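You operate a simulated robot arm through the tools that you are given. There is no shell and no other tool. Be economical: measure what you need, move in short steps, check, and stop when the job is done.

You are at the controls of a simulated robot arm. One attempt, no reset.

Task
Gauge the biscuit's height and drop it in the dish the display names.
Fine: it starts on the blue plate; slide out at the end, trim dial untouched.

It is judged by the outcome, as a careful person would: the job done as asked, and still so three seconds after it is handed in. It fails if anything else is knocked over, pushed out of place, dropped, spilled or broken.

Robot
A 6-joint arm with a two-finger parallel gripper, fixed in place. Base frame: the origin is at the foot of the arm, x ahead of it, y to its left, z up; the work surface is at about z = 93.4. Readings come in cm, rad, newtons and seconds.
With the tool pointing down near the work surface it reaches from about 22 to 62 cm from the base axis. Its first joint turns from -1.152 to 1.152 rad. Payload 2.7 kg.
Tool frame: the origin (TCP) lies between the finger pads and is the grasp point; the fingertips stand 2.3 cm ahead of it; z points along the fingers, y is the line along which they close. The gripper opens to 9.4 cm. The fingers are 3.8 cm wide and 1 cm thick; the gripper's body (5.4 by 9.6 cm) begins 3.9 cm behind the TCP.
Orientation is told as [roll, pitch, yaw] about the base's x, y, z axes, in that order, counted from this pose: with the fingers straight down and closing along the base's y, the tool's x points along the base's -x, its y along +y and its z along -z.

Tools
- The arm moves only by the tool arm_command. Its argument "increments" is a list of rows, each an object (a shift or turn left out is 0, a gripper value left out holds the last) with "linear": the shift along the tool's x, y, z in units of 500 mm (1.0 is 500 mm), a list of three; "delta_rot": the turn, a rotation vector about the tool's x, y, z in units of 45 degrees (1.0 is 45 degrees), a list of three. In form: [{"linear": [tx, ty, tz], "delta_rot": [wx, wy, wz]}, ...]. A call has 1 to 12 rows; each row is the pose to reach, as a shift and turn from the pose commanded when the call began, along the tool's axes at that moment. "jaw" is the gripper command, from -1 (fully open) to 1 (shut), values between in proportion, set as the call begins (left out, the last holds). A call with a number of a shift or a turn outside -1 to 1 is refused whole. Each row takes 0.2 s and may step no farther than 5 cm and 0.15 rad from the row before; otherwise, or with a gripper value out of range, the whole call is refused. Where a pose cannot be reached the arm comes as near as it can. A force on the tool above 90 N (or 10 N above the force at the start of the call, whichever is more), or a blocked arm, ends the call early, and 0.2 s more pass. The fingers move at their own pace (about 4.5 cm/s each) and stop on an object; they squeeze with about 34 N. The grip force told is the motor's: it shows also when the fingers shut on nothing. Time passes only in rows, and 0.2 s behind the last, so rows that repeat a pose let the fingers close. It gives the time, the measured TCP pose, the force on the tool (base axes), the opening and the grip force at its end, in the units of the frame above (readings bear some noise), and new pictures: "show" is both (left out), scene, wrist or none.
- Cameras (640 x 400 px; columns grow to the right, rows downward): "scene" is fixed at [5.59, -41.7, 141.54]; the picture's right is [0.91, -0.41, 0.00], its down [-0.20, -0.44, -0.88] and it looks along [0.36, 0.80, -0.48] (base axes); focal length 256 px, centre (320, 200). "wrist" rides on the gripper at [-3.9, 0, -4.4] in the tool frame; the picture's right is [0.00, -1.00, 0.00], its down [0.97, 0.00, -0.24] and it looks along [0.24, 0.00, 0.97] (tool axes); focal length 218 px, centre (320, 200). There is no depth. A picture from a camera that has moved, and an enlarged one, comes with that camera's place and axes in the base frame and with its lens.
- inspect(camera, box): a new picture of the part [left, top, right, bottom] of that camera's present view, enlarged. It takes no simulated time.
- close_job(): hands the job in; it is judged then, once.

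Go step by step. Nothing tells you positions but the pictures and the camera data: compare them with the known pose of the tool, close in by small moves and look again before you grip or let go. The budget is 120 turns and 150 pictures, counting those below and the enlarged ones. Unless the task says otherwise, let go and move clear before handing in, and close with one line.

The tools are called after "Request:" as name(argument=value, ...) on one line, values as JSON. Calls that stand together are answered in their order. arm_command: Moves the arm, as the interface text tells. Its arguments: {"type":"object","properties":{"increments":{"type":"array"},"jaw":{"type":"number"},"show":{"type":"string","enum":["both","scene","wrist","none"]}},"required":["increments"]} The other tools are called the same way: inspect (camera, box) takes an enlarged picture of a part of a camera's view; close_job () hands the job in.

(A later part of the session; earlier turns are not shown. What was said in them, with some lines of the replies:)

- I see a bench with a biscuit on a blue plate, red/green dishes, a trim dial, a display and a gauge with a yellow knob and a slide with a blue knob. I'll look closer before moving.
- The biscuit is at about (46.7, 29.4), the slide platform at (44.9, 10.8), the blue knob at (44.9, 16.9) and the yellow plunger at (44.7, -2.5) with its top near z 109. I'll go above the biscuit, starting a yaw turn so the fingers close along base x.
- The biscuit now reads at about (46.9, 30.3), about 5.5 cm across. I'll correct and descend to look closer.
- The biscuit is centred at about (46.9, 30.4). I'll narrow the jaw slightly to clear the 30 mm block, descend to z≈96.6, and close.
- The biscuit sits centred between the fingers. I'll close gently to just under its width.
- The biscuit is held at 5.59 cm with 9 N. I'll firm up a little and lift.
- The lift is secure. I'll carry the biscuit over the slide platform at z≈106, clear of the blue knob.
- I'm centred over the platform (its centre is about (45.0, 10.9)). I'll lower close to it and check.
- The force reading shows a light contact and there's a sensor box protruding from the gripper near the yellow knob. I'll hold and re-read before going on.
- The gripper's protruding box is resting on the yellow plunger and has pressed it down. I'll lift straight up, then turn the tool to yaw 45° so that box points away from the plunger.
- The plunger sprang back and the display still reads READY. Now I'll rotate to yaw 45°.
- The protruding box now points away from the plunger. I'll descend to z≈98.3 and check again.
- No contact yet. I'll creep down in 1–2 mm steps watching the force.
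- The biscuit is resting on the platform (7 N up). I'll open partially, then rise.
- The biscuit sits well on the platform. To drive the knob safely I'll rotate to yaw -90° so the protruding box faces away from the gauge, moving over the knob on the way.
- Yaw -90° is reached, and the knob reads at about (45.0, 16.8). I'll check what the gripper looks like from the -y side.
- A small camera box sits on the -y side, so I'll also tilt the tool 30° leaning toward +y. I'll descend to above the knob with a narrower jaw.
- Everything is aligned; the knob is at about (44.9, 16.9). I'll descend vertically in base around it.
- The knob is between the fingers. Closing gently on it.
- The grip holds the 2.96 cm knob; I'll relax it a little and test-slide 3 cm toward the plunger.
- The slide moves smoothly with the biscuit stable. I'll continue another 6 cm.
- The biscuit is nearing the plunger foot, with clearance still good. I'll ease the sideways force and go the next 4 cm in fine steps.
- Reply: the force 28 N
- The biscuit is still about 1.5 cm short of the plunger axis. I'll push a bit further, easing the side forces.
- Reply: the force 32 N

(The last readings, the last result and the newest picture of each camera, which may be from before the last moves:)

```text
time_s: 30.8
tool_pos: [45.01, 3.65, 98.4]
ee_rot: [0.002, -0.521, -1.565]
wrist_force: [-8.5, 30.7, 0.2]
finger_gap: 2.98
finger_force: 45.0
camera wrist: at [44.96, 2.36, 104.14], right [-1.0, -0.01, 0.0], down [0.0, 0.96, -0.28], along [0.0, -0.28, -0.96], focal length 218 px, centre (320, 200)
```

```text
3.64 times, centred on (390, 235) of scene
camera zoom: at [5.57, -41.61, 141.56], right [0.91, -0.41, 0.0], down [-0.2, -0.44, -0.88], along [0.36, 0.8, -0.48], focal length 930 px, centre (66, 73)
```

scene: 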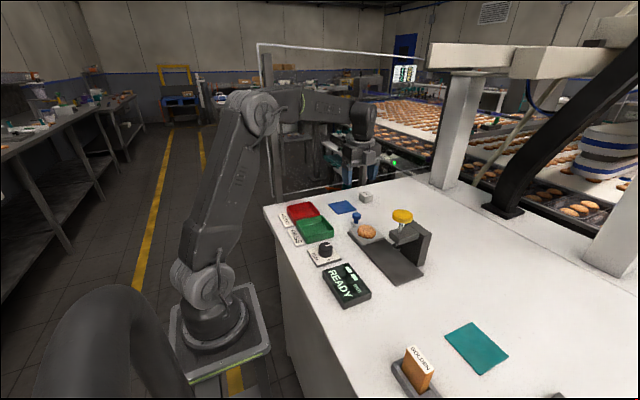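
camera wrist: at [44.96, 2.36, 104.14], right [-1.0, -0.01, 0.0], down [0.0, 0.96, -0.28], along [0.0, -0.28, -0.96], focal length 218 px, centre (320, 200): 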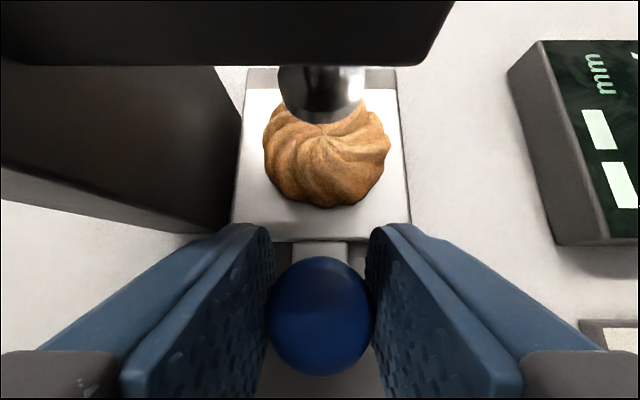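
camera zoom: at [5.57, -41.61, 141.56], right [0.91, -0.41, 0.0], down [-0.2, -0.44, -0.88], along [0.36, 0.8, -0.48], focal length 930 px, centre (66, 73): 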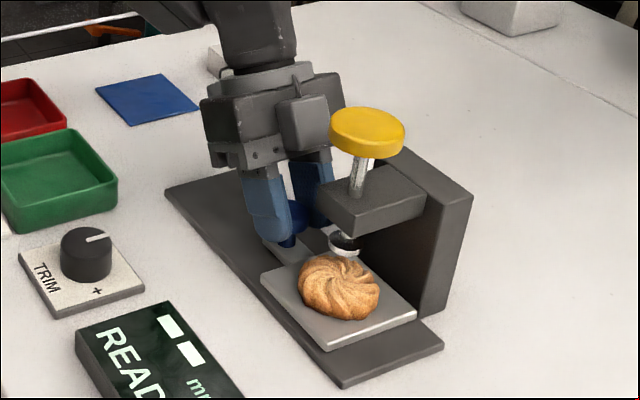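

The slide has hit its end stop (30 N along y), so the biscuit is under the plunger. I'll release the knob and back out along the tool axis.

Request:
arm_command(increments=[{"linear": [0.004, 0, -0.002]}, {"linear": [0.006, 0, -0.003]}, {"linear": [0.006, 0, -0.003]}], jaw=-0.1, show="none")

Request:
arm_command(increments=[{"linear": [0, 0, -0.05]}, {"linear": [0, 0, -0.13]}, {"linear": [0, 0, -0.21]}, {"linear": [0, 0, -0.3]}, {"linear": [0, 0, -0.3]}], show="both")

Request:
inspect(camera="scene", box=[340, 180, 440, 290])

```text
time_s: 31.6
tool_pos: [45.01, 3.55, 98.61]
ee_rot: [0.002, -0.525, -1.569]
wrist_force: [0.1, -0.1, 0.5]
finger_gap: 5.16
finger_force: 0.1
```

```text
time_s: 32.8
tool_pos: [45.14, 11.3, 111.49]
ee_rot: [0.002, -0.528, -1.569]
wrist_force: [1.4, 0.2, 0.8]
finger_gap: 5.16
finger_force: 0.0
camera wrist: at [44.99, 10.05, 117.16], right [-1.0, 0.0, 0.0], down [0.0, 0.96, -0.28], along [0.0, -0.28, -0.96], focal length 218 px, centre (320, 200)
```

scene: 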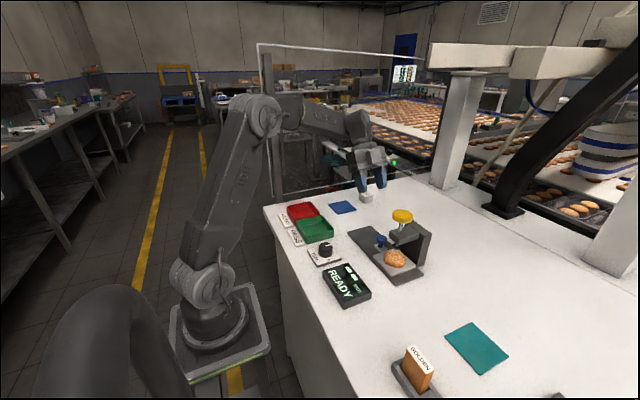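
wrist: 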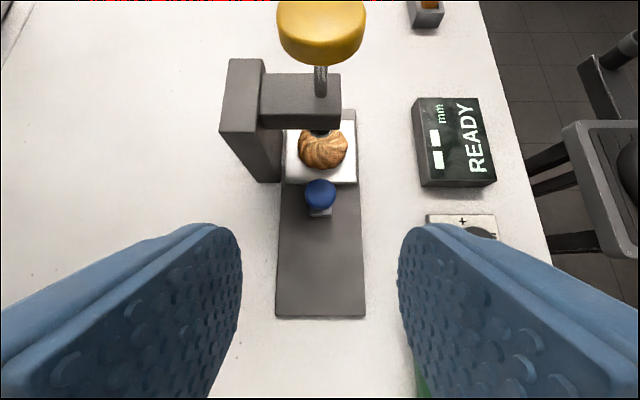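

```text
3.64 times, centred on (390, 235) of scene
camera zoom: at [5.59, -41.69, 141.54], right [0.91, -0.41, 0.0], down [-0.2, -0.44, -0.88], along [0.36, 0.8, -0.48], focal length 930 px, centre (66, 73)
```

zoom: 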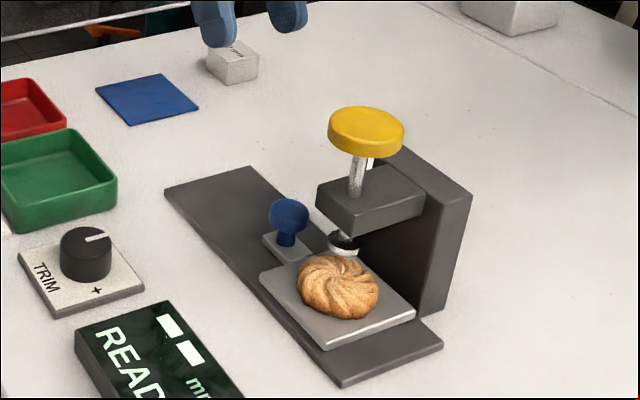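

The slide is in and the biscuit lies under the plunger foot, with the plunger axis at about (45.0, -2.2) and its top near z≈109.3. I'll straighten the tool, shut the fingers and move above the yellow button.

Request:
arm_command(increments=[{"linear": [-0.01, 0, -0.0173], "delta_rot": [0, 0.14, 0]}, {"linear": [-0.02, 0, -0.0346], "delta_rot": [0, 0.28, 0]}, {"linear": [-0.03, 0, -0.0518], "delta_rot": [0, 0.42, 0]}, {"linear": [-0.04, 0, -0.0691], "delta_rot": [0, 0.55, 0]}, {"linear": [-0.05, 0, -0.0864], "delta_rot": [0, 0.67, 0]}, {"linear": [-0.05, 0, -0.0864], "delta_rot": [0, 0.67, 0]}], jaw=1, show="none")

Request:
arm_command(increments=[{"linear": [-0.09, 0, 0]}, {"linear": [-0.18, 0, 0]}, {"linear": [-0.27, 0, 0]}, {"linear": [-0.27, 0, 0]}], show="both")

Request:
inspect(camera="scene", box=[340, 140, 460, 290])

```text
time_s: 34.2
tool_pos: [45.1, 11.16, 116.55]
ee_rot: [0.002, 0.002, -1.569]
wrist_force: [-0.2, -0.1, 0.2]
finger_gap: 0.0
finger_force: 34.1
```

```text
time_s: 35.2
tool_pos: [45.11, -2.7, 116.66]
ee_rot: [0.001, 0.002, -1.57]
wrist_force: [-0.5, -0.8, -0.1]
finger_gap: 0.0
finger_force: 34.3
camera wrist: at [45.0, -6.44, 120.93], right [-1.0, 0.0, 0.0], down [0.0, 0.97, 0.24], along [0.0, 0.24, -0.97], focal length 218 px, centre (320, 200)
```

scene: 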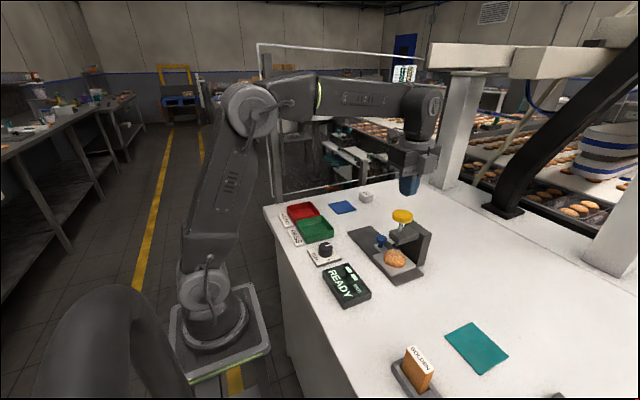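
wrist: 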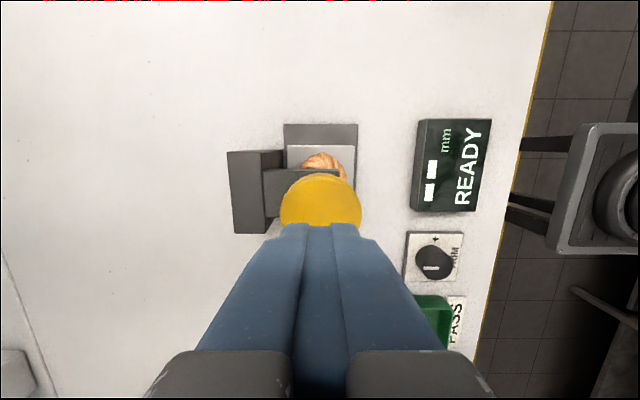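

```text
2.67 times, centred on (400, 215) of scene
camera zoom: at [5.59, -41.7, 141.54], right [0.91, -0.41, 0.0], down [-0.2, -0.44, -0.88], along [0.36, 0.8, -0.48], focal length 682 px, centre (107, 160)
```

zoom: 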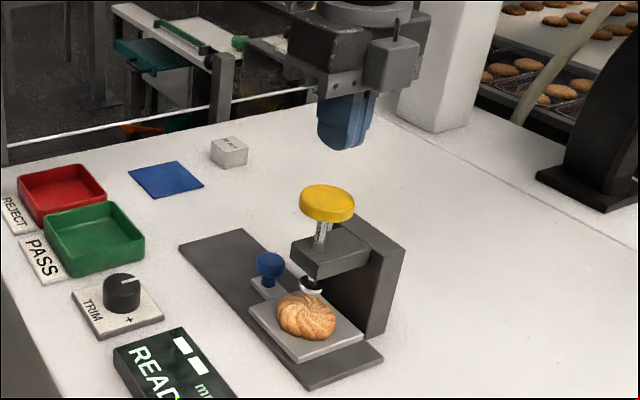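

The fingers are centred over the button. I'll descend until just above it, then press in small steps.

Request:
arm_command(increments=[{"linear": [0, 0, 0.04]}, {"linear": [0, 0, 0.08]}, {"linear": [0, 0, 0.08]}], show="none")

Request:
inspect(camera="scene", box=[340, 170, 440, 300])

```text
time_s: 36.0
tool_pos: [45.05, -2.52, 112.39]
ee_rot: [0.001, 0.001, -1.57]
wrist_force: [0.3, -0.4, 0.4]
finger_gap: 0.0
finger_force: 34.1
```

```text
3.08 times, centred on (390, 235) of scene
camera zoom: at [5.59, -41.7, 141.54], right [0.91, -0.41, 0.0], down [-0.2, -0.44, -0.88], along [0.36, 0.8, -0.48], focal length 787 px, centre (105, 92)
```

zoom: 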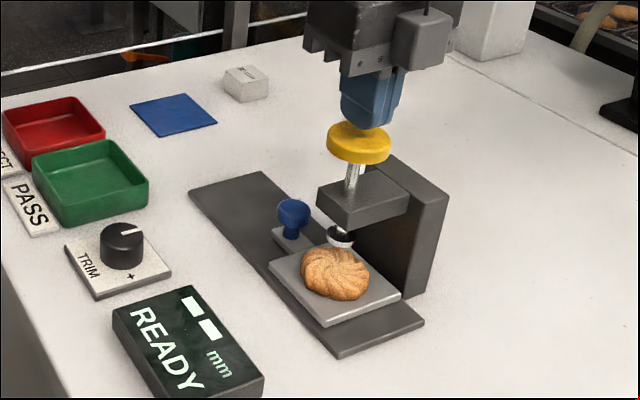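

Nearly touching the button. Pressing 1 cm in 2 mm steps.

Request:
arm_command(increments=[{"linear": [0, 0, 0.006]}, {"linear": [0, 0, 0.012]}, {"linear": [0, 0, 0.018]}, {"linear": [0, 0, 0.024]}, {"linear": [0, 0, 0.03]}, {"linear": [0, 0, 0.03]}], show="none")

Request:
inspect(camera="scene", box=[340, 170, 440, 300])

```text
time_s: 37.4
tool_pos: [44.97, -2.38, 110.81]
ee_rot: [0.002, 0.003, -1.57]
wrist_force: [0.4, 0.3, 1.5]
finger_gap: 0.0
finger_force: 33.7
```

```text
3.08 times, centred on (390, 235) of scene
camera zoom: at [5.59, -41.7, 141.54], right [0.91, -0.41, 0.0], down [-0.2, -0.44, -0.88], along [0.36, 0.8, -0.48], focal length 787 px, centre (105, 92)
```

zoom: 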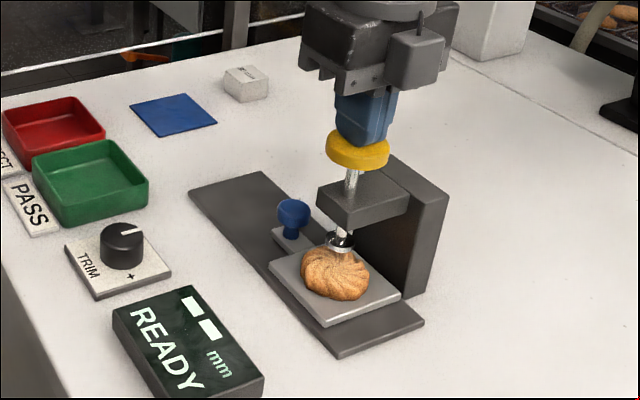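

Request:
arm_command(increments=[{"linear": [0, 0, 0.004]}, {"linear": [0, 0, 0.008]}, {"linear": [0, 0, 0.012]}, {"linear": [0, 0, 0.012]}], show="none")

Request:
inspect(camera="scene", box=[340, 170, 440, 300])

```text
time_s: 38.4
tool_pos: [45.07, -2.6, 110.35]
ee_rot: [0.003, 0.0, -1.57]
wrist_force: [0.2, -0.2, 1.6]
finger_gap: 0.0
finger_force: 33.4
```

```text
3.08 times, centred on (390, 235) of scene
camera zoom: at [5.58, -41.69, 141.54], right [0.91, -0.41, 0.0], down [-0.2, -0.44, -0.88], along [0.36, 0.8, -0.48], focal length 787 px, centre (105, 92)
```

zoom: 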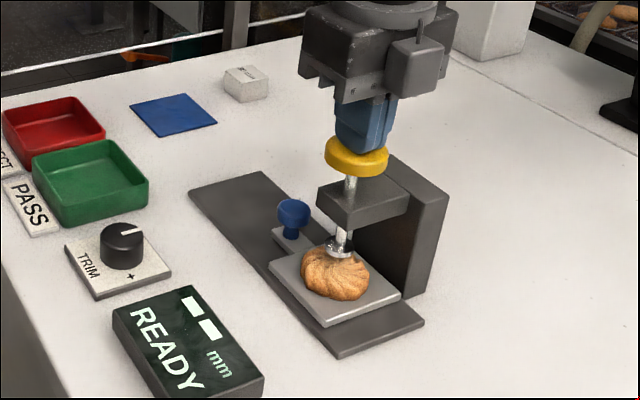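

Request:
arm_command(increments=[{"linear": [0, 0, 0.004]}, {"linear": [0, 0, 0.008]}, {"linear": [0, 0, 0.008]}], show="none")

Request:
inspect(camera="scene", box=[340, 210, 420, 300])

```text
time_s: 39.2
tool_pos: [45.0, -2.41, 109.89]
ee_rot: [0.003, 0.001, -1.57]
wrist_force: [0.3, -1.1, 2.1]
finger_gap: 0.0
finger_force: 33.4
```

```text
4.44 times, centred on (380, 255) of scene
camera zoom: at [5.59, -41.7, 141.53], right [0.91, -0.41, 0.0], down [-0.2, -0.44, -0.88], along [0.36, 0.8, -0.48], focal length 1137 px, centre (53, -44)
```

zoom: 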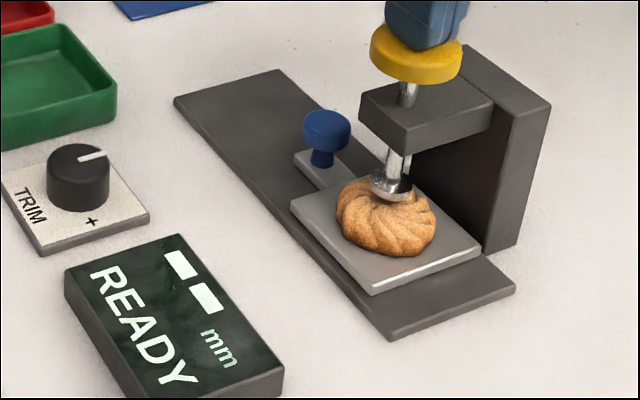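

The foot is coming down onto the biscuit well. Continuing in small steps.

Request:
arm_command(increments=[{"linear": [0, 0, 0.003]}, {"linear": [0, 0, 0.006]}, {"linear": [0, 0, 0.006]}], show="none")

Request:
inspect(camera="scene", box=[340, 210, 420, 300])

```text
time_s: 40.0
tool_pos: [45.08, -2.42, 109.71]
ee_rot: [0.0, 0.0, -1.57]
wrist_force: [-0.3, 0.9, 2.8]
finger_gap: 0.0
finger_force: 34.5
```

```text
4.44 times, centred on (380, 255) of scene
camera zoom: at [5.58, -41.69, 141.54], right [0.91, -0.41, 0.0], down [-0.2, -0.44, -0.88], along [0.36, 0.8, -0.48], focal length 1137 px, centre (53, -44)
```

zoom: 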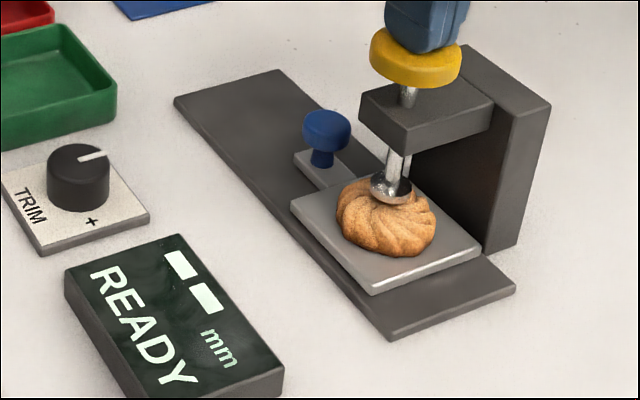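

Request:
arm_command(increments=[{"linear": [0, 0, 0.003]}, {"linear": [0, 0, 0.006]}, {"linear": [0, 0, 0.006]}], show="none")

Request:
arm_command(increments=[{"linear": [0, 0, 0.003]}, {"linear": [0, 0, 0.003]}], show="none")

Request:
inspect(camera="scene", box=[340, 210, 420, 300])

```text
time_s: 40.8
tool_pos: [45.2, -2.53, 109.52]
ee_rot: [0.001, 0.0, -1.567]
wrist_force: [-0.6, -0.7, 2.1]
finger_gap: 0.03
finger_force: 34.2
```

```text
time_s: 41.4
tool_pos: [45.17, -2.37, 109.29]
ee_rot: [0.001, 0.002, -1.571]
wrist_force: [1.1, -0.8, 3.6]
finger_gap: 0.01
finger_force: 33.8
```

```text
4.44 times, centred on (380, 255) of scene
camera zoom: at [5.58, -41.7, 141.54], right [0.91, -0.41, 0.0], down [-0.2, -0.44, -0.88], along [0.36, 0.8, -0.48], focal length 1137 px, centre (53, -44)
```

zoom: 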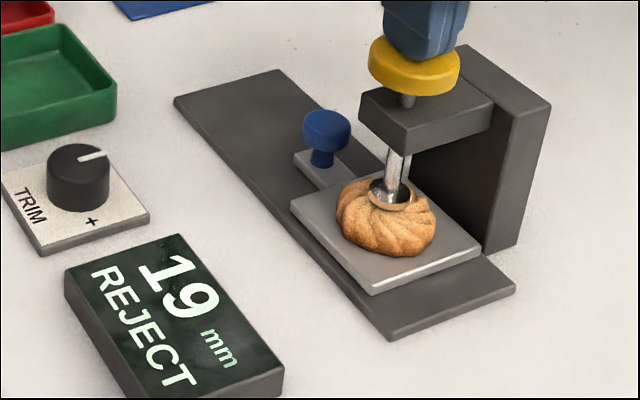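

The display reads 19 mm REJECT. I'll hold a moment with a hair more pressure to be sure that it's a settled reading.

Request:
arm_command(increments=[{"linear": [0, 0, 0.002]}, {"linear": [0, 0, 0.002]}, {"linear": [0, 0, 0.002]}], show="none")

Request:
inspect(camera="scene", box=[340, 210, 420, 300])

```text
time_s: 42.2
tool_pos: [45.05, -2.33, 109.27]
ee_rot: [0.004, 0.002, -1.568]
wrist_force: [-0.2, 1.4, 9.0]
finger_gap: 0.0
finger_force: 33.5
```

```text
4.44 times, centred on (380, 255) of scene
camera zoom: at [5.57, -41.69, 141.54], right [0.91, -0.41, 0.0], down [-0.2, -0.44, -0.88], along [0.36, 0.8, -0.48], focal length 1137 px, centre (53, -44)
```

zoom: 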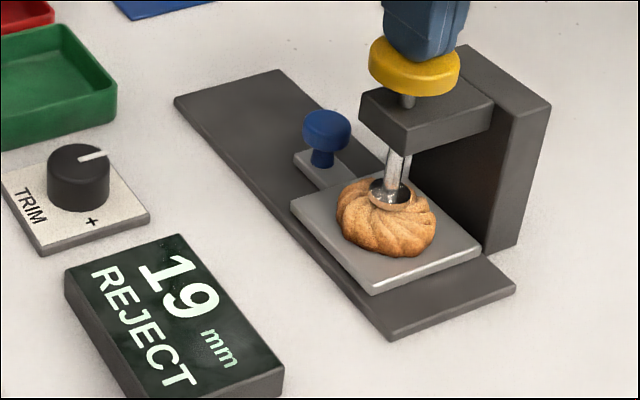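

Settled: 19 mm REJECT at 9 N contact. I'll raise off the button and go back to the knob's approach point.

Request:
arm_command(increments=[{"linear": [0, 0, -0.05]}, {"linear": [0, 0, -0.15]}, {"linear": [0.09, 0, -0.15]}, {"linear": [0.18, 0, -0.15]}, {"linear": [0.275, 0, -0.15]}, {"linear": [0.275, 0, -0.15]}], show="none")

Request:
arm_command(increments=[{"linear": [0, 0, 0.02], "delta_rot": [0, -0.14, 0]}, {"linear": [0, 0, 0.04], "delta_rot": [0, -0.28, 0]}, {"linear": [0, 0, 0.06], "delta_rot": [0, -0.42, 0]}, {"linear": [0, 0, 0.08], "delta_rot": [0, -0.55, 0]}, {"linear": [0, 0, 0.1], "delta_rot": [0, -0.667, 0]}, {"linear": [0, 0, 0.1], "delta_rot": [0, -0.667, 0]}], jaw=-0.1, show="wrist")

Request:
inspect(camera="scene", box=[340, 180, 440, 300])

```text
time_s: 43.6
tool_pos: [45.0, 11.34, 116.56]
ee_rot: [0.002, 0.001, -1.569]
wrist_force: [0.0, -0.1, 0.2]
finger_gap: 0.01
finger_force: 34.1
```

```text
time_s: 45.0
tool_pos: [44.95, 11.37, 111.62]
ee_rot: [0.002, -0.526, -1.57]
wrist_force: [0.2, -0.3, 0.2]
finger_gap: 5.12
finger_force: 0.1
camera wrist: at [44.96, 10.16, 117.32], right [-1.0, 0.0, 0.0], down [0.0, 0.96, -0.28], along [0.0, -0.28, -0.96], focal length 218 px, centre (320, 200)
```

wrist: 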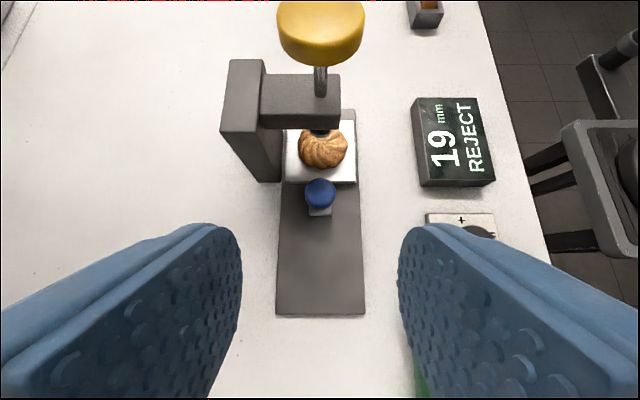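

```text
3.33 times, centred on (390, 240) of scene
camera zoom: at [5.59, -41.69, 141.54], right [0.91, -0.41, 0.0], down [-0.2, -0.44, -0.88], along [0.36, 0.8, -0.48], focal length 853 px, centre (87, 67)
```

zoom: 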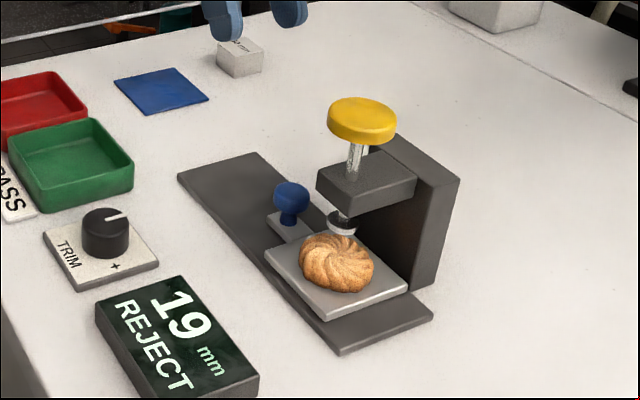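

The reading is latched, and the plunger is up. I'll advance along the tool axis to straddle the knob again.

Request:
arm_command(increments=[{"linear": [0, 0, 0.08]}, {"linear": [0, 0, 0.16]}, {"linear": [0, 0, 0.23]}, {"linear": [0, 0, 0.28]}, {"linear": [0, 0, 0.3]}, {"linear": [0, 0, 0.3]}], show="wrist")

```text
time_s: 46.4
tool_pos: [45.07, 3.82, 98.45]
ee_rot: [0.002, -0.523, -1.568]
wrist_force: [0.0, -0.7, 0.5]
finger_gap: 5.16
finger_force: 0.1
camera wrist: at [45.06, 2.59, 104.35], right [-1.0, 0.0, 0.0], down [0.0, 0.96, -0.28], along [0.0, -0.28, -0.96], focal length 218 px, centre (320, 200)
```

wrist: 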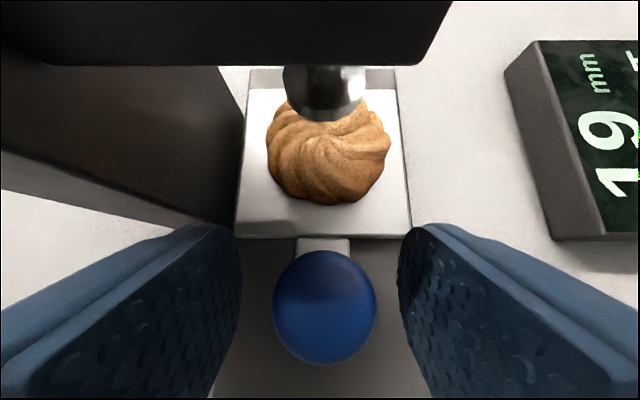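

Straddling the knob. I'll close and draw the slide out 9 cm first.

Request:
arm_command(increments=[{"linear": [0, -0.002, 0]}, {"linear": [0, -0.002, 0]}, {"linear": [0, -0.002, 0]}, {"linear": [0, -0.002, 0]}], jaw=0.45, show="none")

Request:
arm_command(increments=[{"linear": [0.01, 0, -0.0058]}, {"linear": [0.0297, 0, -0.0173]}, {"linear": [0.0495, 0, -0.0288]}, {"linear": [0.0693, 0, -0.0404]}, {"linear": [0.0891, 0, -0.0519]}, {"linear": [0.1089, 0, -0.0634]}, {"linear": [0.1287, 0, -0.0749]}, {"linear": [0.1485, 0, -0.0865]}, {"linear": [0.155, 0, -0.0903]}, {"linear": [0.155, 0, -0.0903]}], show="wrist")

Request:
inspect(camera="scene", box=[340, 180, 440, 300])

```text
time_s: 47.4
tool_pos: [45.0, 3.72, 98.75]
ee_rot: [0.001, -0.523, -1.57]
wrist_force: [0.0, 0.1, -1.6]
finger_gap: 2.96
finger_force: 44.9
```

```text
time_s: 49.6
tool_pos: [44.95, 12.83, 98.8]
ee_rot: [0.002, -0.522, -1.57]
wrist_force: [12.5, 0.4, -13.7]
finger_gap: 2.92
finger_force: 44.8
camera wrist: at [44.95, 11.64, 104.37], right [-1.0, 0.0, 0.0], down [0.0, 0.96, -0.28], along [0.0, -0.28, -0.96], focal length 218 px, centre (320, 200)
```

wrist: 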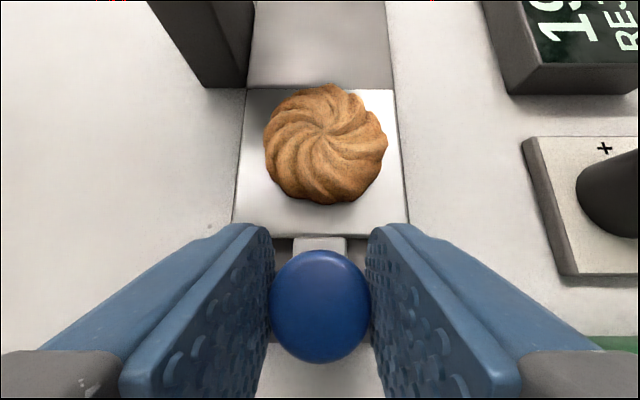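

```text
3.33 times, centred on (390, 240) of scene
camera zoom: at [5.65, -41.69, 141.53], right [0.91, -0.41, 0.0], down [-0.2, -0.44, -0.88], along [0.36, 0.8, -0.48], focal length 853 px, centre (87, 67)
```

zoom: 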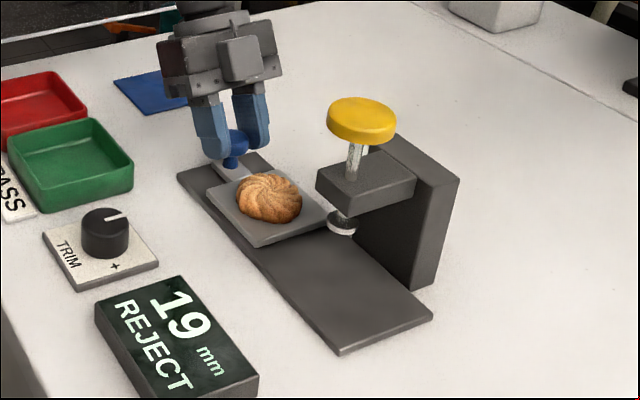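

Sliding out well. I'll pull the remaining ~4.3 cm to the out stop.

Request:
arm_command(increments=[{"linear": [0.0005, 0.001, 0.0009]}, {"linear": [0.0203, 0.001, -0.0106]}, {"linear": [0.0401, 0.001, -0.0221]}, {"linear": [0.0599, 0.001, -0.0337]}, {"linear": [0.0685, 0.001, -0.0387]}, {"linear": [0.0746, 0.001, -0.0422]}, {"linear": [0.0746, 0.001, -0.0422]}], show="wrist")

Request:
inspect(camera="scene", box=[340, 180, 440, 300])

```text
time_s: 51.2
tool_pos: [45.0, 17.07, 98.67]
ee_rot: [0.004, -0.524, -1.57]
wrist_force: [4.3, -4.4, 1.4]
finger_gap: 2.94
finger_force: 44.6
camera wrist: at [44.95, 15.92, 104.38], right [-1.0, 0.0, 0.0], down [0.0, 0.96, -0.28], along [0.0, -0.28, -0.96], focal length 218 px, centre (320, 200)
```

wrist: 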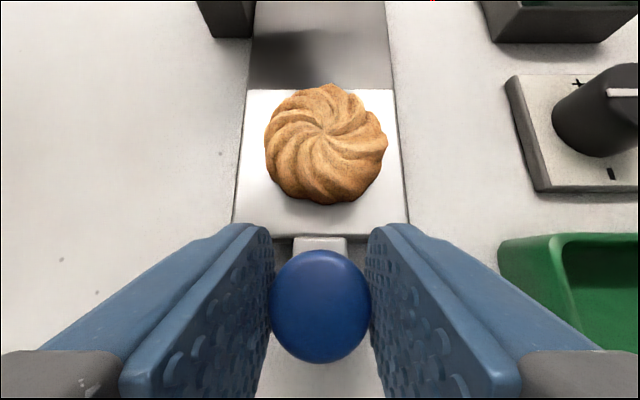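

```text
3.33 times, centred on (390, 240) of scene
camera zoom: at [5.6, -41.71, 141.53], right [0.91, -0.41, 0.0], down [-0.2, -0.44, -0.88], along [0.36, 0.8, -0.48], focal length 853 px, centre (87, 67)
```

zoom: 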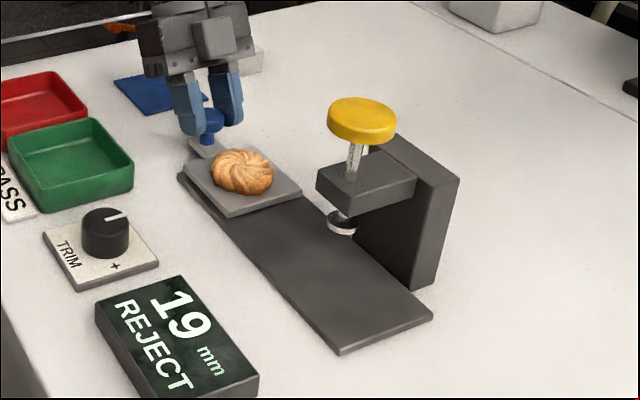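

The stop is being felt (-4 N). I'll nudge 3 mm more to be sure, then release and back out.

Request:
arm_command(increments=[{"linear": [0.0026, 0, -0.0015]}, {"linear": [0.0052, 0, -0.003]}, {"linear": [0.0052, 0, -0.003]}], show="none")

Request:
arm_command(increments=[{"linear": [-0.002, 0, 0]}, {"linear": [-0.002, 0, 0]}, {"linear": [-0.002, 0, 0]}], jaw=-0.1, show="none")

Request:
arm_command(increments=[{"linear": [0, 0, -0.05]}, {"linear": [0, 0, -0.12]}, {"linear": [0, 0, -0.2]}, {"linear": [0, 0, -0.28]}, {"linear": [0, 0, -0.28]}], show="wrist")

Request:
inspect(camera="scene", box=[340, 180, 440, 300])

```text
time_s: 52.0
tool_pos: [45.02, 17.25, 98.62]
ee_rot: [-0.002, -0.53, -1.574]
wrist_force: [-0.3, -29.0, 6.6]
finger_gap: 2.94
finger_force: 44.6
```

```text
time_s: 52.8
tool_pos: [44.91, 17.36, 98.81]
ee_rot: [0.003, -0.522, -1.568]
wrist_force: [-1.1, -0.4, -0.3]
finger_gap: 5.18
finger_force: 0.0
```

```text
time_s: 54.0
tool_pos: [45.1, 24.35, 110.82]
ee_rot: [0.001, -0.522, -1.57]
wrist_force: [-0.1, -1.6, 0.4]
finger_gap: 5.17
finger_force: 0.0
camera wrist: at [45.04, 23.24, 116.48], right [-1.0, 0.0, 0.0], down [0.0, 0.96, -0.28], along [0.0, -0.28, -0.96], focal length 218 px, centre (320, 200)
```

wrist: 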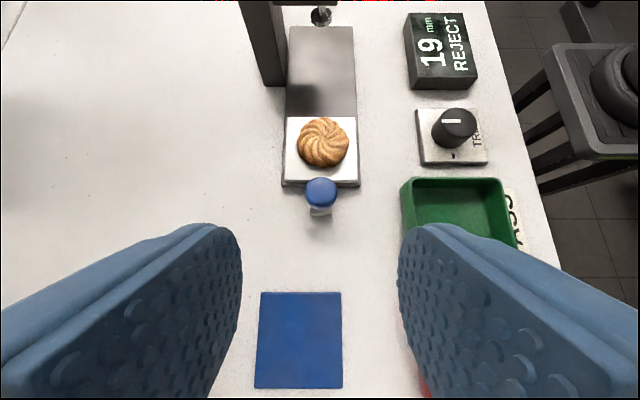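

```text
3.33 times, centred on (390, 240) of scene
camera zoom: at [5.59, -41.69, 141.54], right [0.91, -0.41, 0.0], down [-0.2, -0.44, -0.88], along [0.36, 0.8, -0.48], focal length 853 px, centre (87, 67)
```

zoom: 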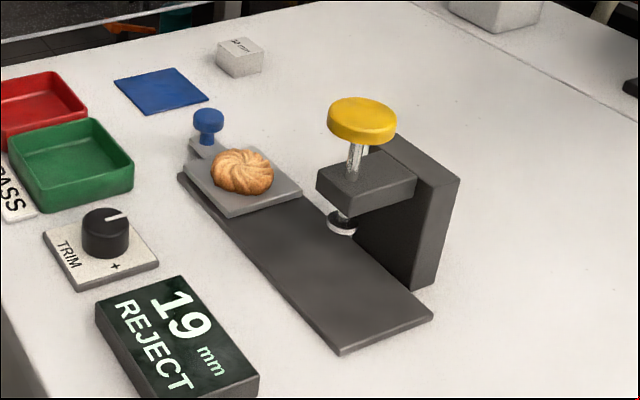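

The slide is back out. I'll straighten the tool, open to 8 cm and move above the biscuit at about (44.9, 10.8).

Request:
arm_command(increments=[{"linear": [-0.006, 0, -0.0104], "delta_rot": [0, 0.14, 0]}, {"linear": [-0.012, 0, -0.0208], "delta_rot": [0, 0.28, 0]}, {"linear": [-0.018, 0, -0.0312], "delta_rot": [0, 0.42, 0]}, {"linear": [-0.024, 0, -0.0416], "delta_rot": [0, 0.55, 0]}, {"linear": [-0.03, 0, -0.052], "delta_rot": [0, 0.667, 0]}, {"linear": [-0.03, 0, -0.052], "delta_rot": [0, 0.667, 0]}], jaw=-0.7, show="none")

Request:
arm_command(increments=[{"linear": [-0.09, -0.002, 0]}, {"linear": [-0.18, -0.003, 0]}, {"linear": [-0.27, -0.004, 0]}, {"linear": [-0.27, -0.004, 0.06]}, {"linear": [-0.27, -0.004, 0.12]}, {"linear": [-0.27, -0.004, 0.12]}], show="wrist")

```text
time_s: 55.4
tool_pos: [44.93, 24.2, 113.88]
ee_rot: [0.002, 0.002, -1.569]
wrist_force: [-0.4, -0.3, 0.1]
finger_gap: 7.98
finger_force: 0.1
```

```text
time_s: 56.8
tool_pos: [44.86, 10.67, 107.63]
ee_rot: [0.001, 0.003, -1.57]
wrist_force: [-0.1, 0.1, 0.9]
finger_gap: 7.96
finger_force: 0.1
camera wrist: at [44.86, 6.86, 112.01], right [-1.0, 0.0, 0.0], down [0.0, 0.97, 0.24], along [0.0, 0.24, -0.97], focal length 218 px, centre (320, 200)
```

wrist: 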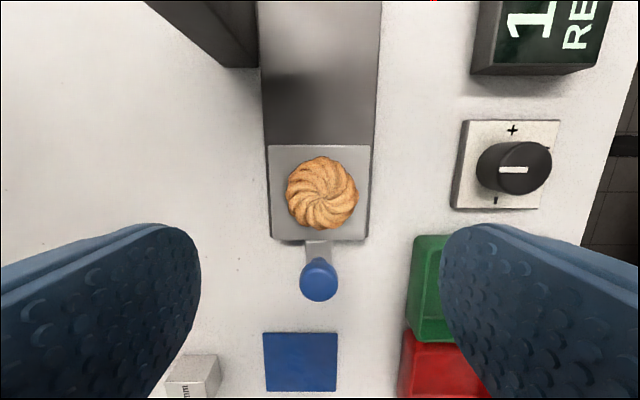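

Request:
arm_command(increments=[{"linear": [-0.004, -0.001, 0.07]}, {"linear": [-0.004, -0.001, 0.14]}, {"linear": [-0.004, -0.001, 0.14]}], show="wrist")

Request:
inspect(camera="scene", box=[340, 180, 440, 260])

```text
time_s: 57.6
tool_pos: [44.75, 10.76, 100.98]
ee_rot: [0.003, 0.002, -1.57]
wrist_force: [0.3, 0.9, 0.4]
finger_gap: 8.0
finger_force: 0.1
camera wrist: at [44.82, 6.84, 105.29], right [-1.0, 0.0, 0.0], down [0.0, 0.97, 0.24], along [0.0, 0.24, -0.97], focal length 218 px, centre (320, 200)
```

wrist: 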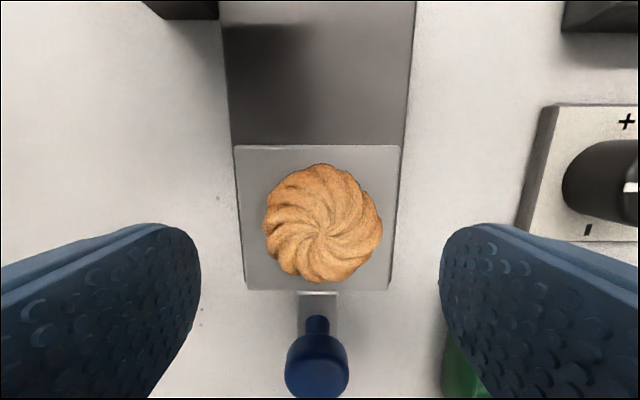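

```text
5.00 times, centred on (390, 220) of scene
camera zoom: at [5.59, -41.7, 141.54], right [0.91, -0.41, 0.0], down [-0.2, -0.44, -0.88], along [0.36, 0.8, -0.48], focal length 1279 px, centre (-30, 100)
```

zoom: 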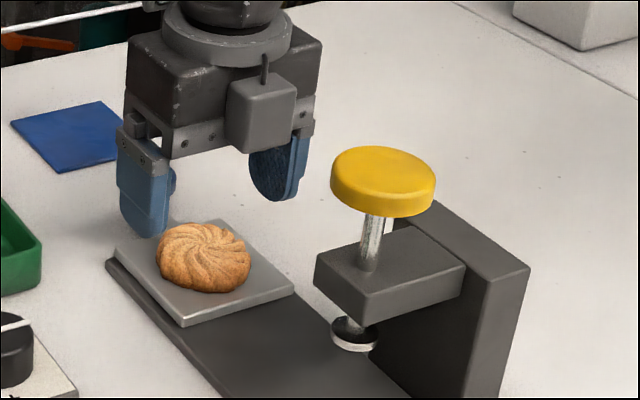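

The biscuit is at about (44.7, 10.2); I'll shift slightly, descend to z≈97.8 and close gently.

Request:
arm_command(increments=[{"linear": [-0.01, -0.001, 0.03]}, {"linear": [-0.01, -0.001, 0.062]}, {"linear": [-0.01, -0.001, 0.062]}], show="none")

Request:
arm_command(increments=[{}, {}, {}, {}], jaw=-0.05, show="wrist")

```text
time_s: 58.4
tool_pos: [44.79, 10.17, 97.72]
ee_rot: [0.002, 0.001, -1.569]
wrist_force: [-0.5, -0.1, 0.3]
finger_gap: 7.96
finger_force: 0.0
```

```text
time_s: 59.4
tool_pos: [44.84, 10.13, 97.86]
ee_rot: [0.002, 0.004, -1.569]
wrist_force: [0.1, 0.2, 0.2]
finger_gap: 5.58
finger_force: 9.3
camera wrist: at [44.73, 6.26, 102.1], right [-1.0, 0.0, 0.0], down [0.0, 0.97, 0.24], along [0.0, 0.24, -0.97], focal length 218 px, centre (320, 200)
```

wrist: 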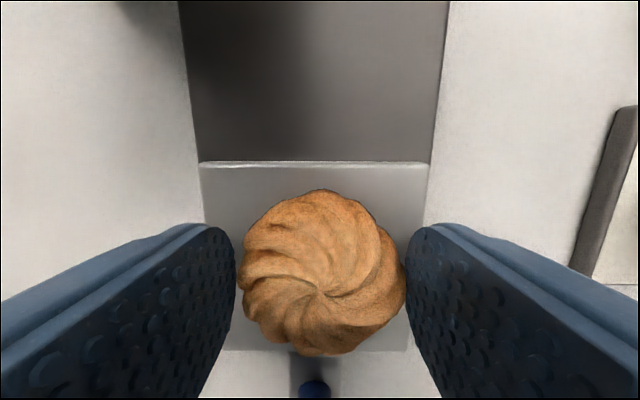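

Gripped as before. Lifting.

Request:
arm_command(increments=[{}, {"linear": [0, 0, -0.03]}, {"linear": [0, 0, -0.1]}, {"linear": [0, 0, -0.18]}, {"linear": [0, 0, -0.26]}, {"linear": [0, 0, -0.26]}], jaw=0.05, show="wrist")

Request:
inspect(camera="scene", box=[260, 140, 440, 290])

```text
time_s: 60.8
tool_pos: [44.67, 10.07, 110.5]
ee_rot: [0.002, 0.002, -1.569]
wrist_force: [0.4, -0.1, -0.3]
finger_gap: 5.61
finger_force: 9.0
camera wrist: at [44.58, 6.2, 114.84], right [-1.0, 0.0, 0.0], down [0.0, 0.97, 0.24], along [0.0, 0.24, -0.97], focal length 218 px, centre (320, 200)
```

wrist: 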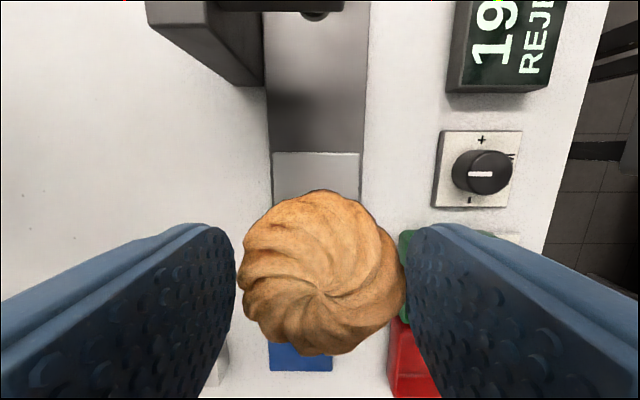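

```text
2.67 times, centred on (350, 215) of scene
camera zoom: at [5.59, -41.7, 141.54], right [0.91, -0.41, 0.0], down [-0.2, -0.44, -0.88], along [0.36, 0.8, -0.48], focal length 682 px, centre (240, 160)
```

zoom: 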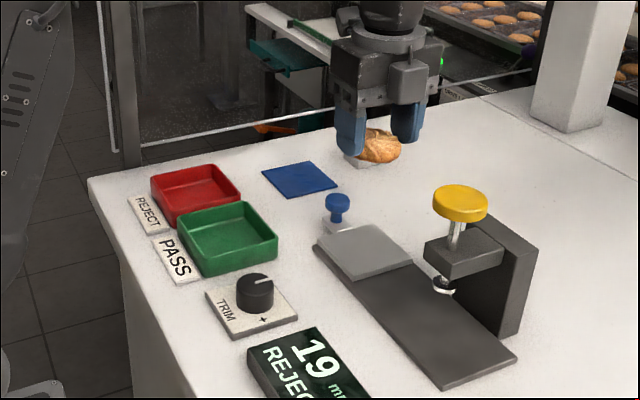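

Slide empty and out; biscuit held. I'll carry it toward the red REJECT dish at about (31.6, 31.1), turning to yaw 0 on the way.

Request:
arm_command(increments=[{"linear": [0.035, -0.022, 0], "delta_rot": [0, 0, -0.17]}, {"linear": [0.07, -0.044, 0], "delta_rot": [0, 0, -0.34]}, {"linear": [0.105, -0.066, 0], "delta_rot": [0, 0, -0.5]}, {"linear": [0.14, -0.088, 0], "delta_rot": [0, 0, -0.67]}, {"linear": [0.175, -0.11, 0], "delta_rot": [0, 0, -0.84]}, {"linear": [0.21, -0.132, 0], "delta_rot": [0, 0, -1]}], show="none")

Request:
arm_command(increments=[{"linear": [0.04, 0.0094, 0], "delta_rot": [0, 0, -0.17]}, {"linear": [0.08, 0.0188, 0], "delta_rot": [0, 0, -0.34]}, {"linear": [0.12, 0.0282, 0], "delta_rot": [0, 0, -0.5]}, {"linear": [0.16, 0.0376, 0], "delta_rot": [0, 0, -0.67]}, {"linear": [0.2, 0.047, 0], "delta_rot": [0, 0, -0.84]}, {"linear": [0.243, 0.0566, 0], "delta_rot": [0, 0, -1]}, {"linear": [0.243, 0.0566, 0], "delta_rot": [0, 0, -1]}], show="both")

Request:
inspect(camera="scene", box=[250, 130, 400, 270])

```text
time_s: 62.2
tool_pos: [38.16, 20.49, 110.82]
ee_rot: [0.0, -0.001, -0.782]
wrist_force: [0.2, -0.4, -1.1]
finger_gap: 5.59
finger_force: 9.3
```

```text
time_s: 63.8
tool_pos: [31.42, 31.36, 110.96]
ee_rot: [0.003, -0.002, 0.005]
wrist_force: [0.0, 0.5, 0.1]
finger_gap: 5.58
finger_force: 9.0
camera wrist: at [35.35, 31.33, 115.18], right [0.0, -1.0, 0.0], down [-0.97, 0.0, 0.24], along [-0.24, 0.0, -0.97], focal length 218 px, centre (320, 200)
```

scene: 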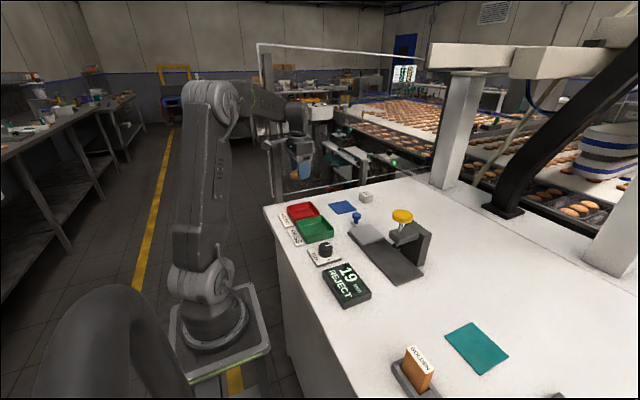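
wrist: 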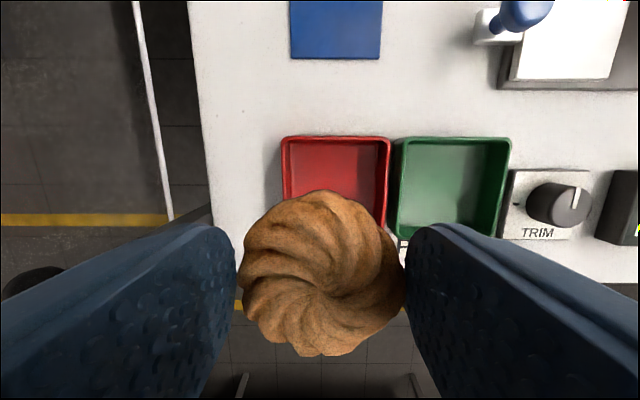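

```text
2.86 times, centred on (325, 200) of scene
camera zoom: at [5.59, -41.69, 141.54], right [0.91, -0.41, 0.0], down [-0.2, -0.44, -0.88], along [0.36, 0.8, -0.48], focal length 731 px, centre (306, 200)
```

zoom: 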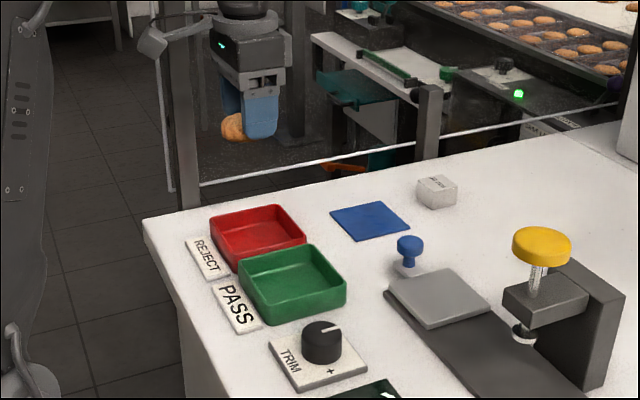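

The dish rim works out to about x 27–36, y 25–34.5, so its centre is about (31.5, 29.8). I'll shift to centre the biscuit there and lower to z≈102 for a check.

Request:
arm_command(increments=[{"linear": [-0.008, -0.031, 0]}, {"linear": [-0.008, -0.031, 0.08]}, {"linear": [-0.008, -0.031, 0.17]}, {"linear": [-0.008, -0.031, 0.17]}], show="wrist")

Request:
inspect(camera="scene", box=[260, 160, 360, 260])

```text
time_s: 64.8
tool_pos: [31.76, 29.51, 102.4]
ee_rot: [0.001, -0.002, 0.001]
wrist_force: [-0.5, 0.7, 0.4]
finger_gap: 5.58
finger_force: 9.2
camera wrist: at [35.66, 29.59, 106.65], right [0.0, -1.0, 0.0], down [-0.97, 0.0, 0.24], along [-0.24, 0.0, -0.97], focal length 218 px, centre (320, 200)
```

wrist: 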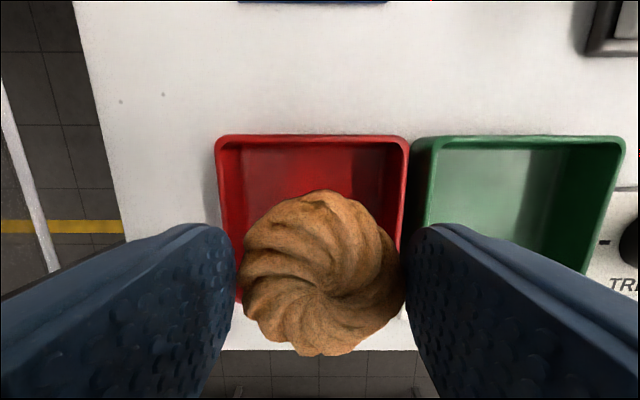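

```text
4.00 times, centred on (310, 210) of scene
camera zoom: at [5.59, -41.7, 141.54], right [0.91, -0.41, 0.0], down [-0.2, -0.44, -0.88], along [0.36, 0.8, -0.48], focal length 1023 px, centre (360, 160)
```

zoom: 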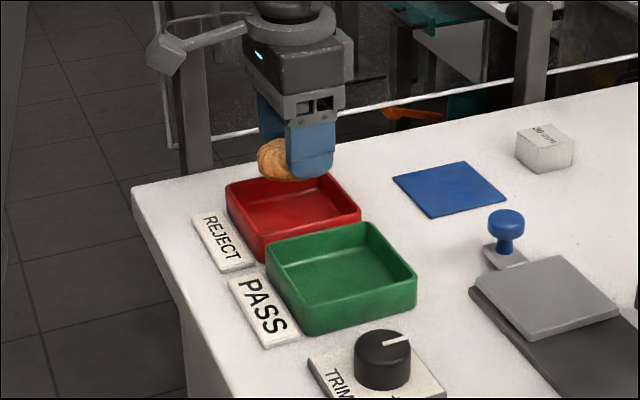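

I'm nearly centred; I'll shift +0.4 cm in y and lower so the fingertips stay just at rim height.

Request:
arm_command(increments=[{"linear": [0, 0.008, 0.03]}, {"linear": [0, 0.008, 0.06]}, {"linear": [0, 0.008, 0.073]}, {"linear": [0, 0.008, 0.073]}], show="wrist")

Request:
inspect(camera="scene", box=[285, 175, 355, 245])

```text
time_s: 65.8
tool_pos: [31.83, 30.01, 98.59]
ee_rot: [0.002, -0.002, 0.002]
wrist_force: [-0.2, -0.1, -0.2]
finger_gap: 5.57
finger_force: 8.9
camera wrist: at [35.75, 30.08, 102.93], right [0.0, -1.0, 0.0], down [-0.97, 0.0, 0.24], along [-0.24, 0.0, -0.97], focal length 218 px, centre (320, 200)
```

wrist: 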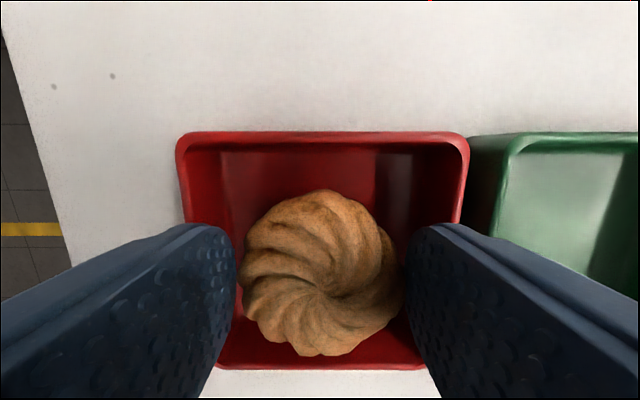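

```text
5.71 times, centred on (320, 210) of scene
camera zoom: at [5.59, -41.7, 141.54], right [0.91, -0.41, 0.0], down [-0.2, -0.44, -0.88], along [0.36, 0.8, -0.48], focal length 1462 px, centre (320, 143)
```

zoom: 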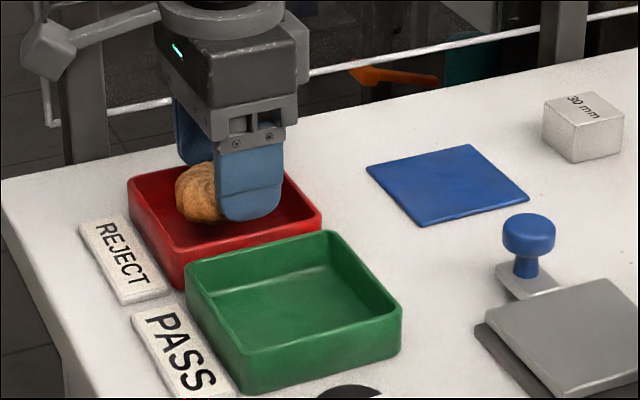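

The biscuit hangs inside the red dish, centred. I'll open just enough to let it drop the last centimetre or so.

Request:
arm_command(increments=[{}, {}, {}], jaw=-0.34, show="none")

Request:
arm_command(increments=[{"linear": [0, 0, -0.04]}, {"linear": [0, 0, -0.13]}, {"linear": [0, 0, -0.22]}, {"linear": [0, 0, -0.3]}, {"linear": [0, 0, -0.3]}], show="both")

Request:
inspect(camera="scene", box=[260, 170, 440, 310])

```text
time_s: 66.6
tool_pos: [31.85, 30.02, 98.7]
ee_rot: [0.002, 0.001, 0.001]
wrist_force: [-0.8, 0.8, -0.2]
finger_gap: 6.31
finger_force: 0.0
```

```text
time_s: 67.8
tool_pos: [31.92, 30.01, 113.6]
ee_rot: [0.0, -0.001, 0.002]
wrist_force: [0.2, 0.0, 1.1]
finger_gap: 6.29
finger_force: 0.1
camera wrist: at [35.82, 30.02, 117.94], right [0.0, -1.0, 0.0], down [-0.97, 0.0, 0.24], along [-0.24, 0.0, -0.97], focal length 218 px, centre (320, 200)
```

scene: 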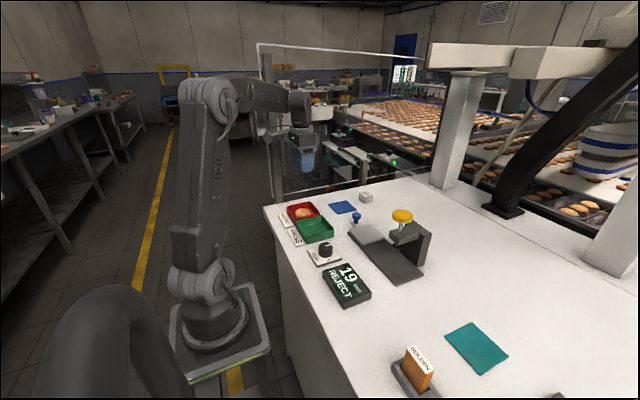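
wrist: 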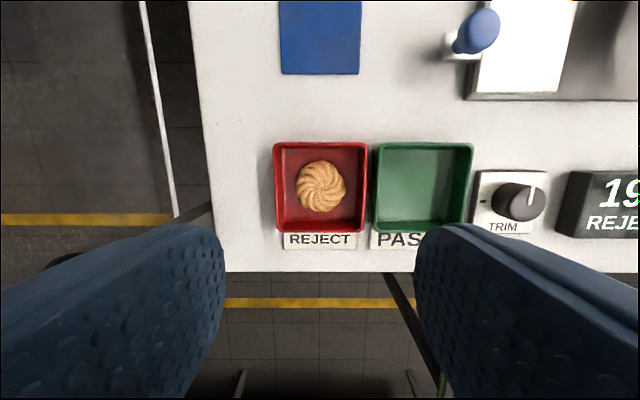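

```text
2.86 times, centred on (350, 240) of scene
camera zoom: at [5.59, -41.7, 141.54], right [0.91, -0.41, 0.0], down [-0.2, -0.44, -0.88], along [0.36, 0.8, -0.48], focal length 731 px, centre (234, 86)
```

zoom: 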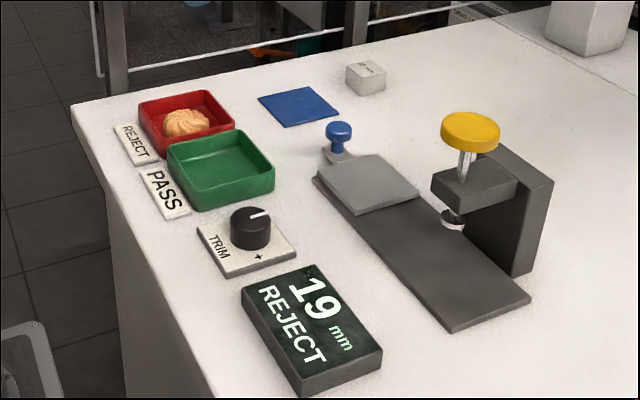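

The biscuit lies in the red REJECT dish. The slide is out, the plunger is up, the dial is unchanged and the arm is clear, so I'm handing in.

Request:
close_job()

```text
The job is handed in.
```

The biscuit measured 19 mm, the display named REJECT, and it's in the red REJECT dish with the slide out and the trim dial untouched. On the first approach the gripper's side box pressed the yellow plunger down by accident; it sprang back and the display still read READY.
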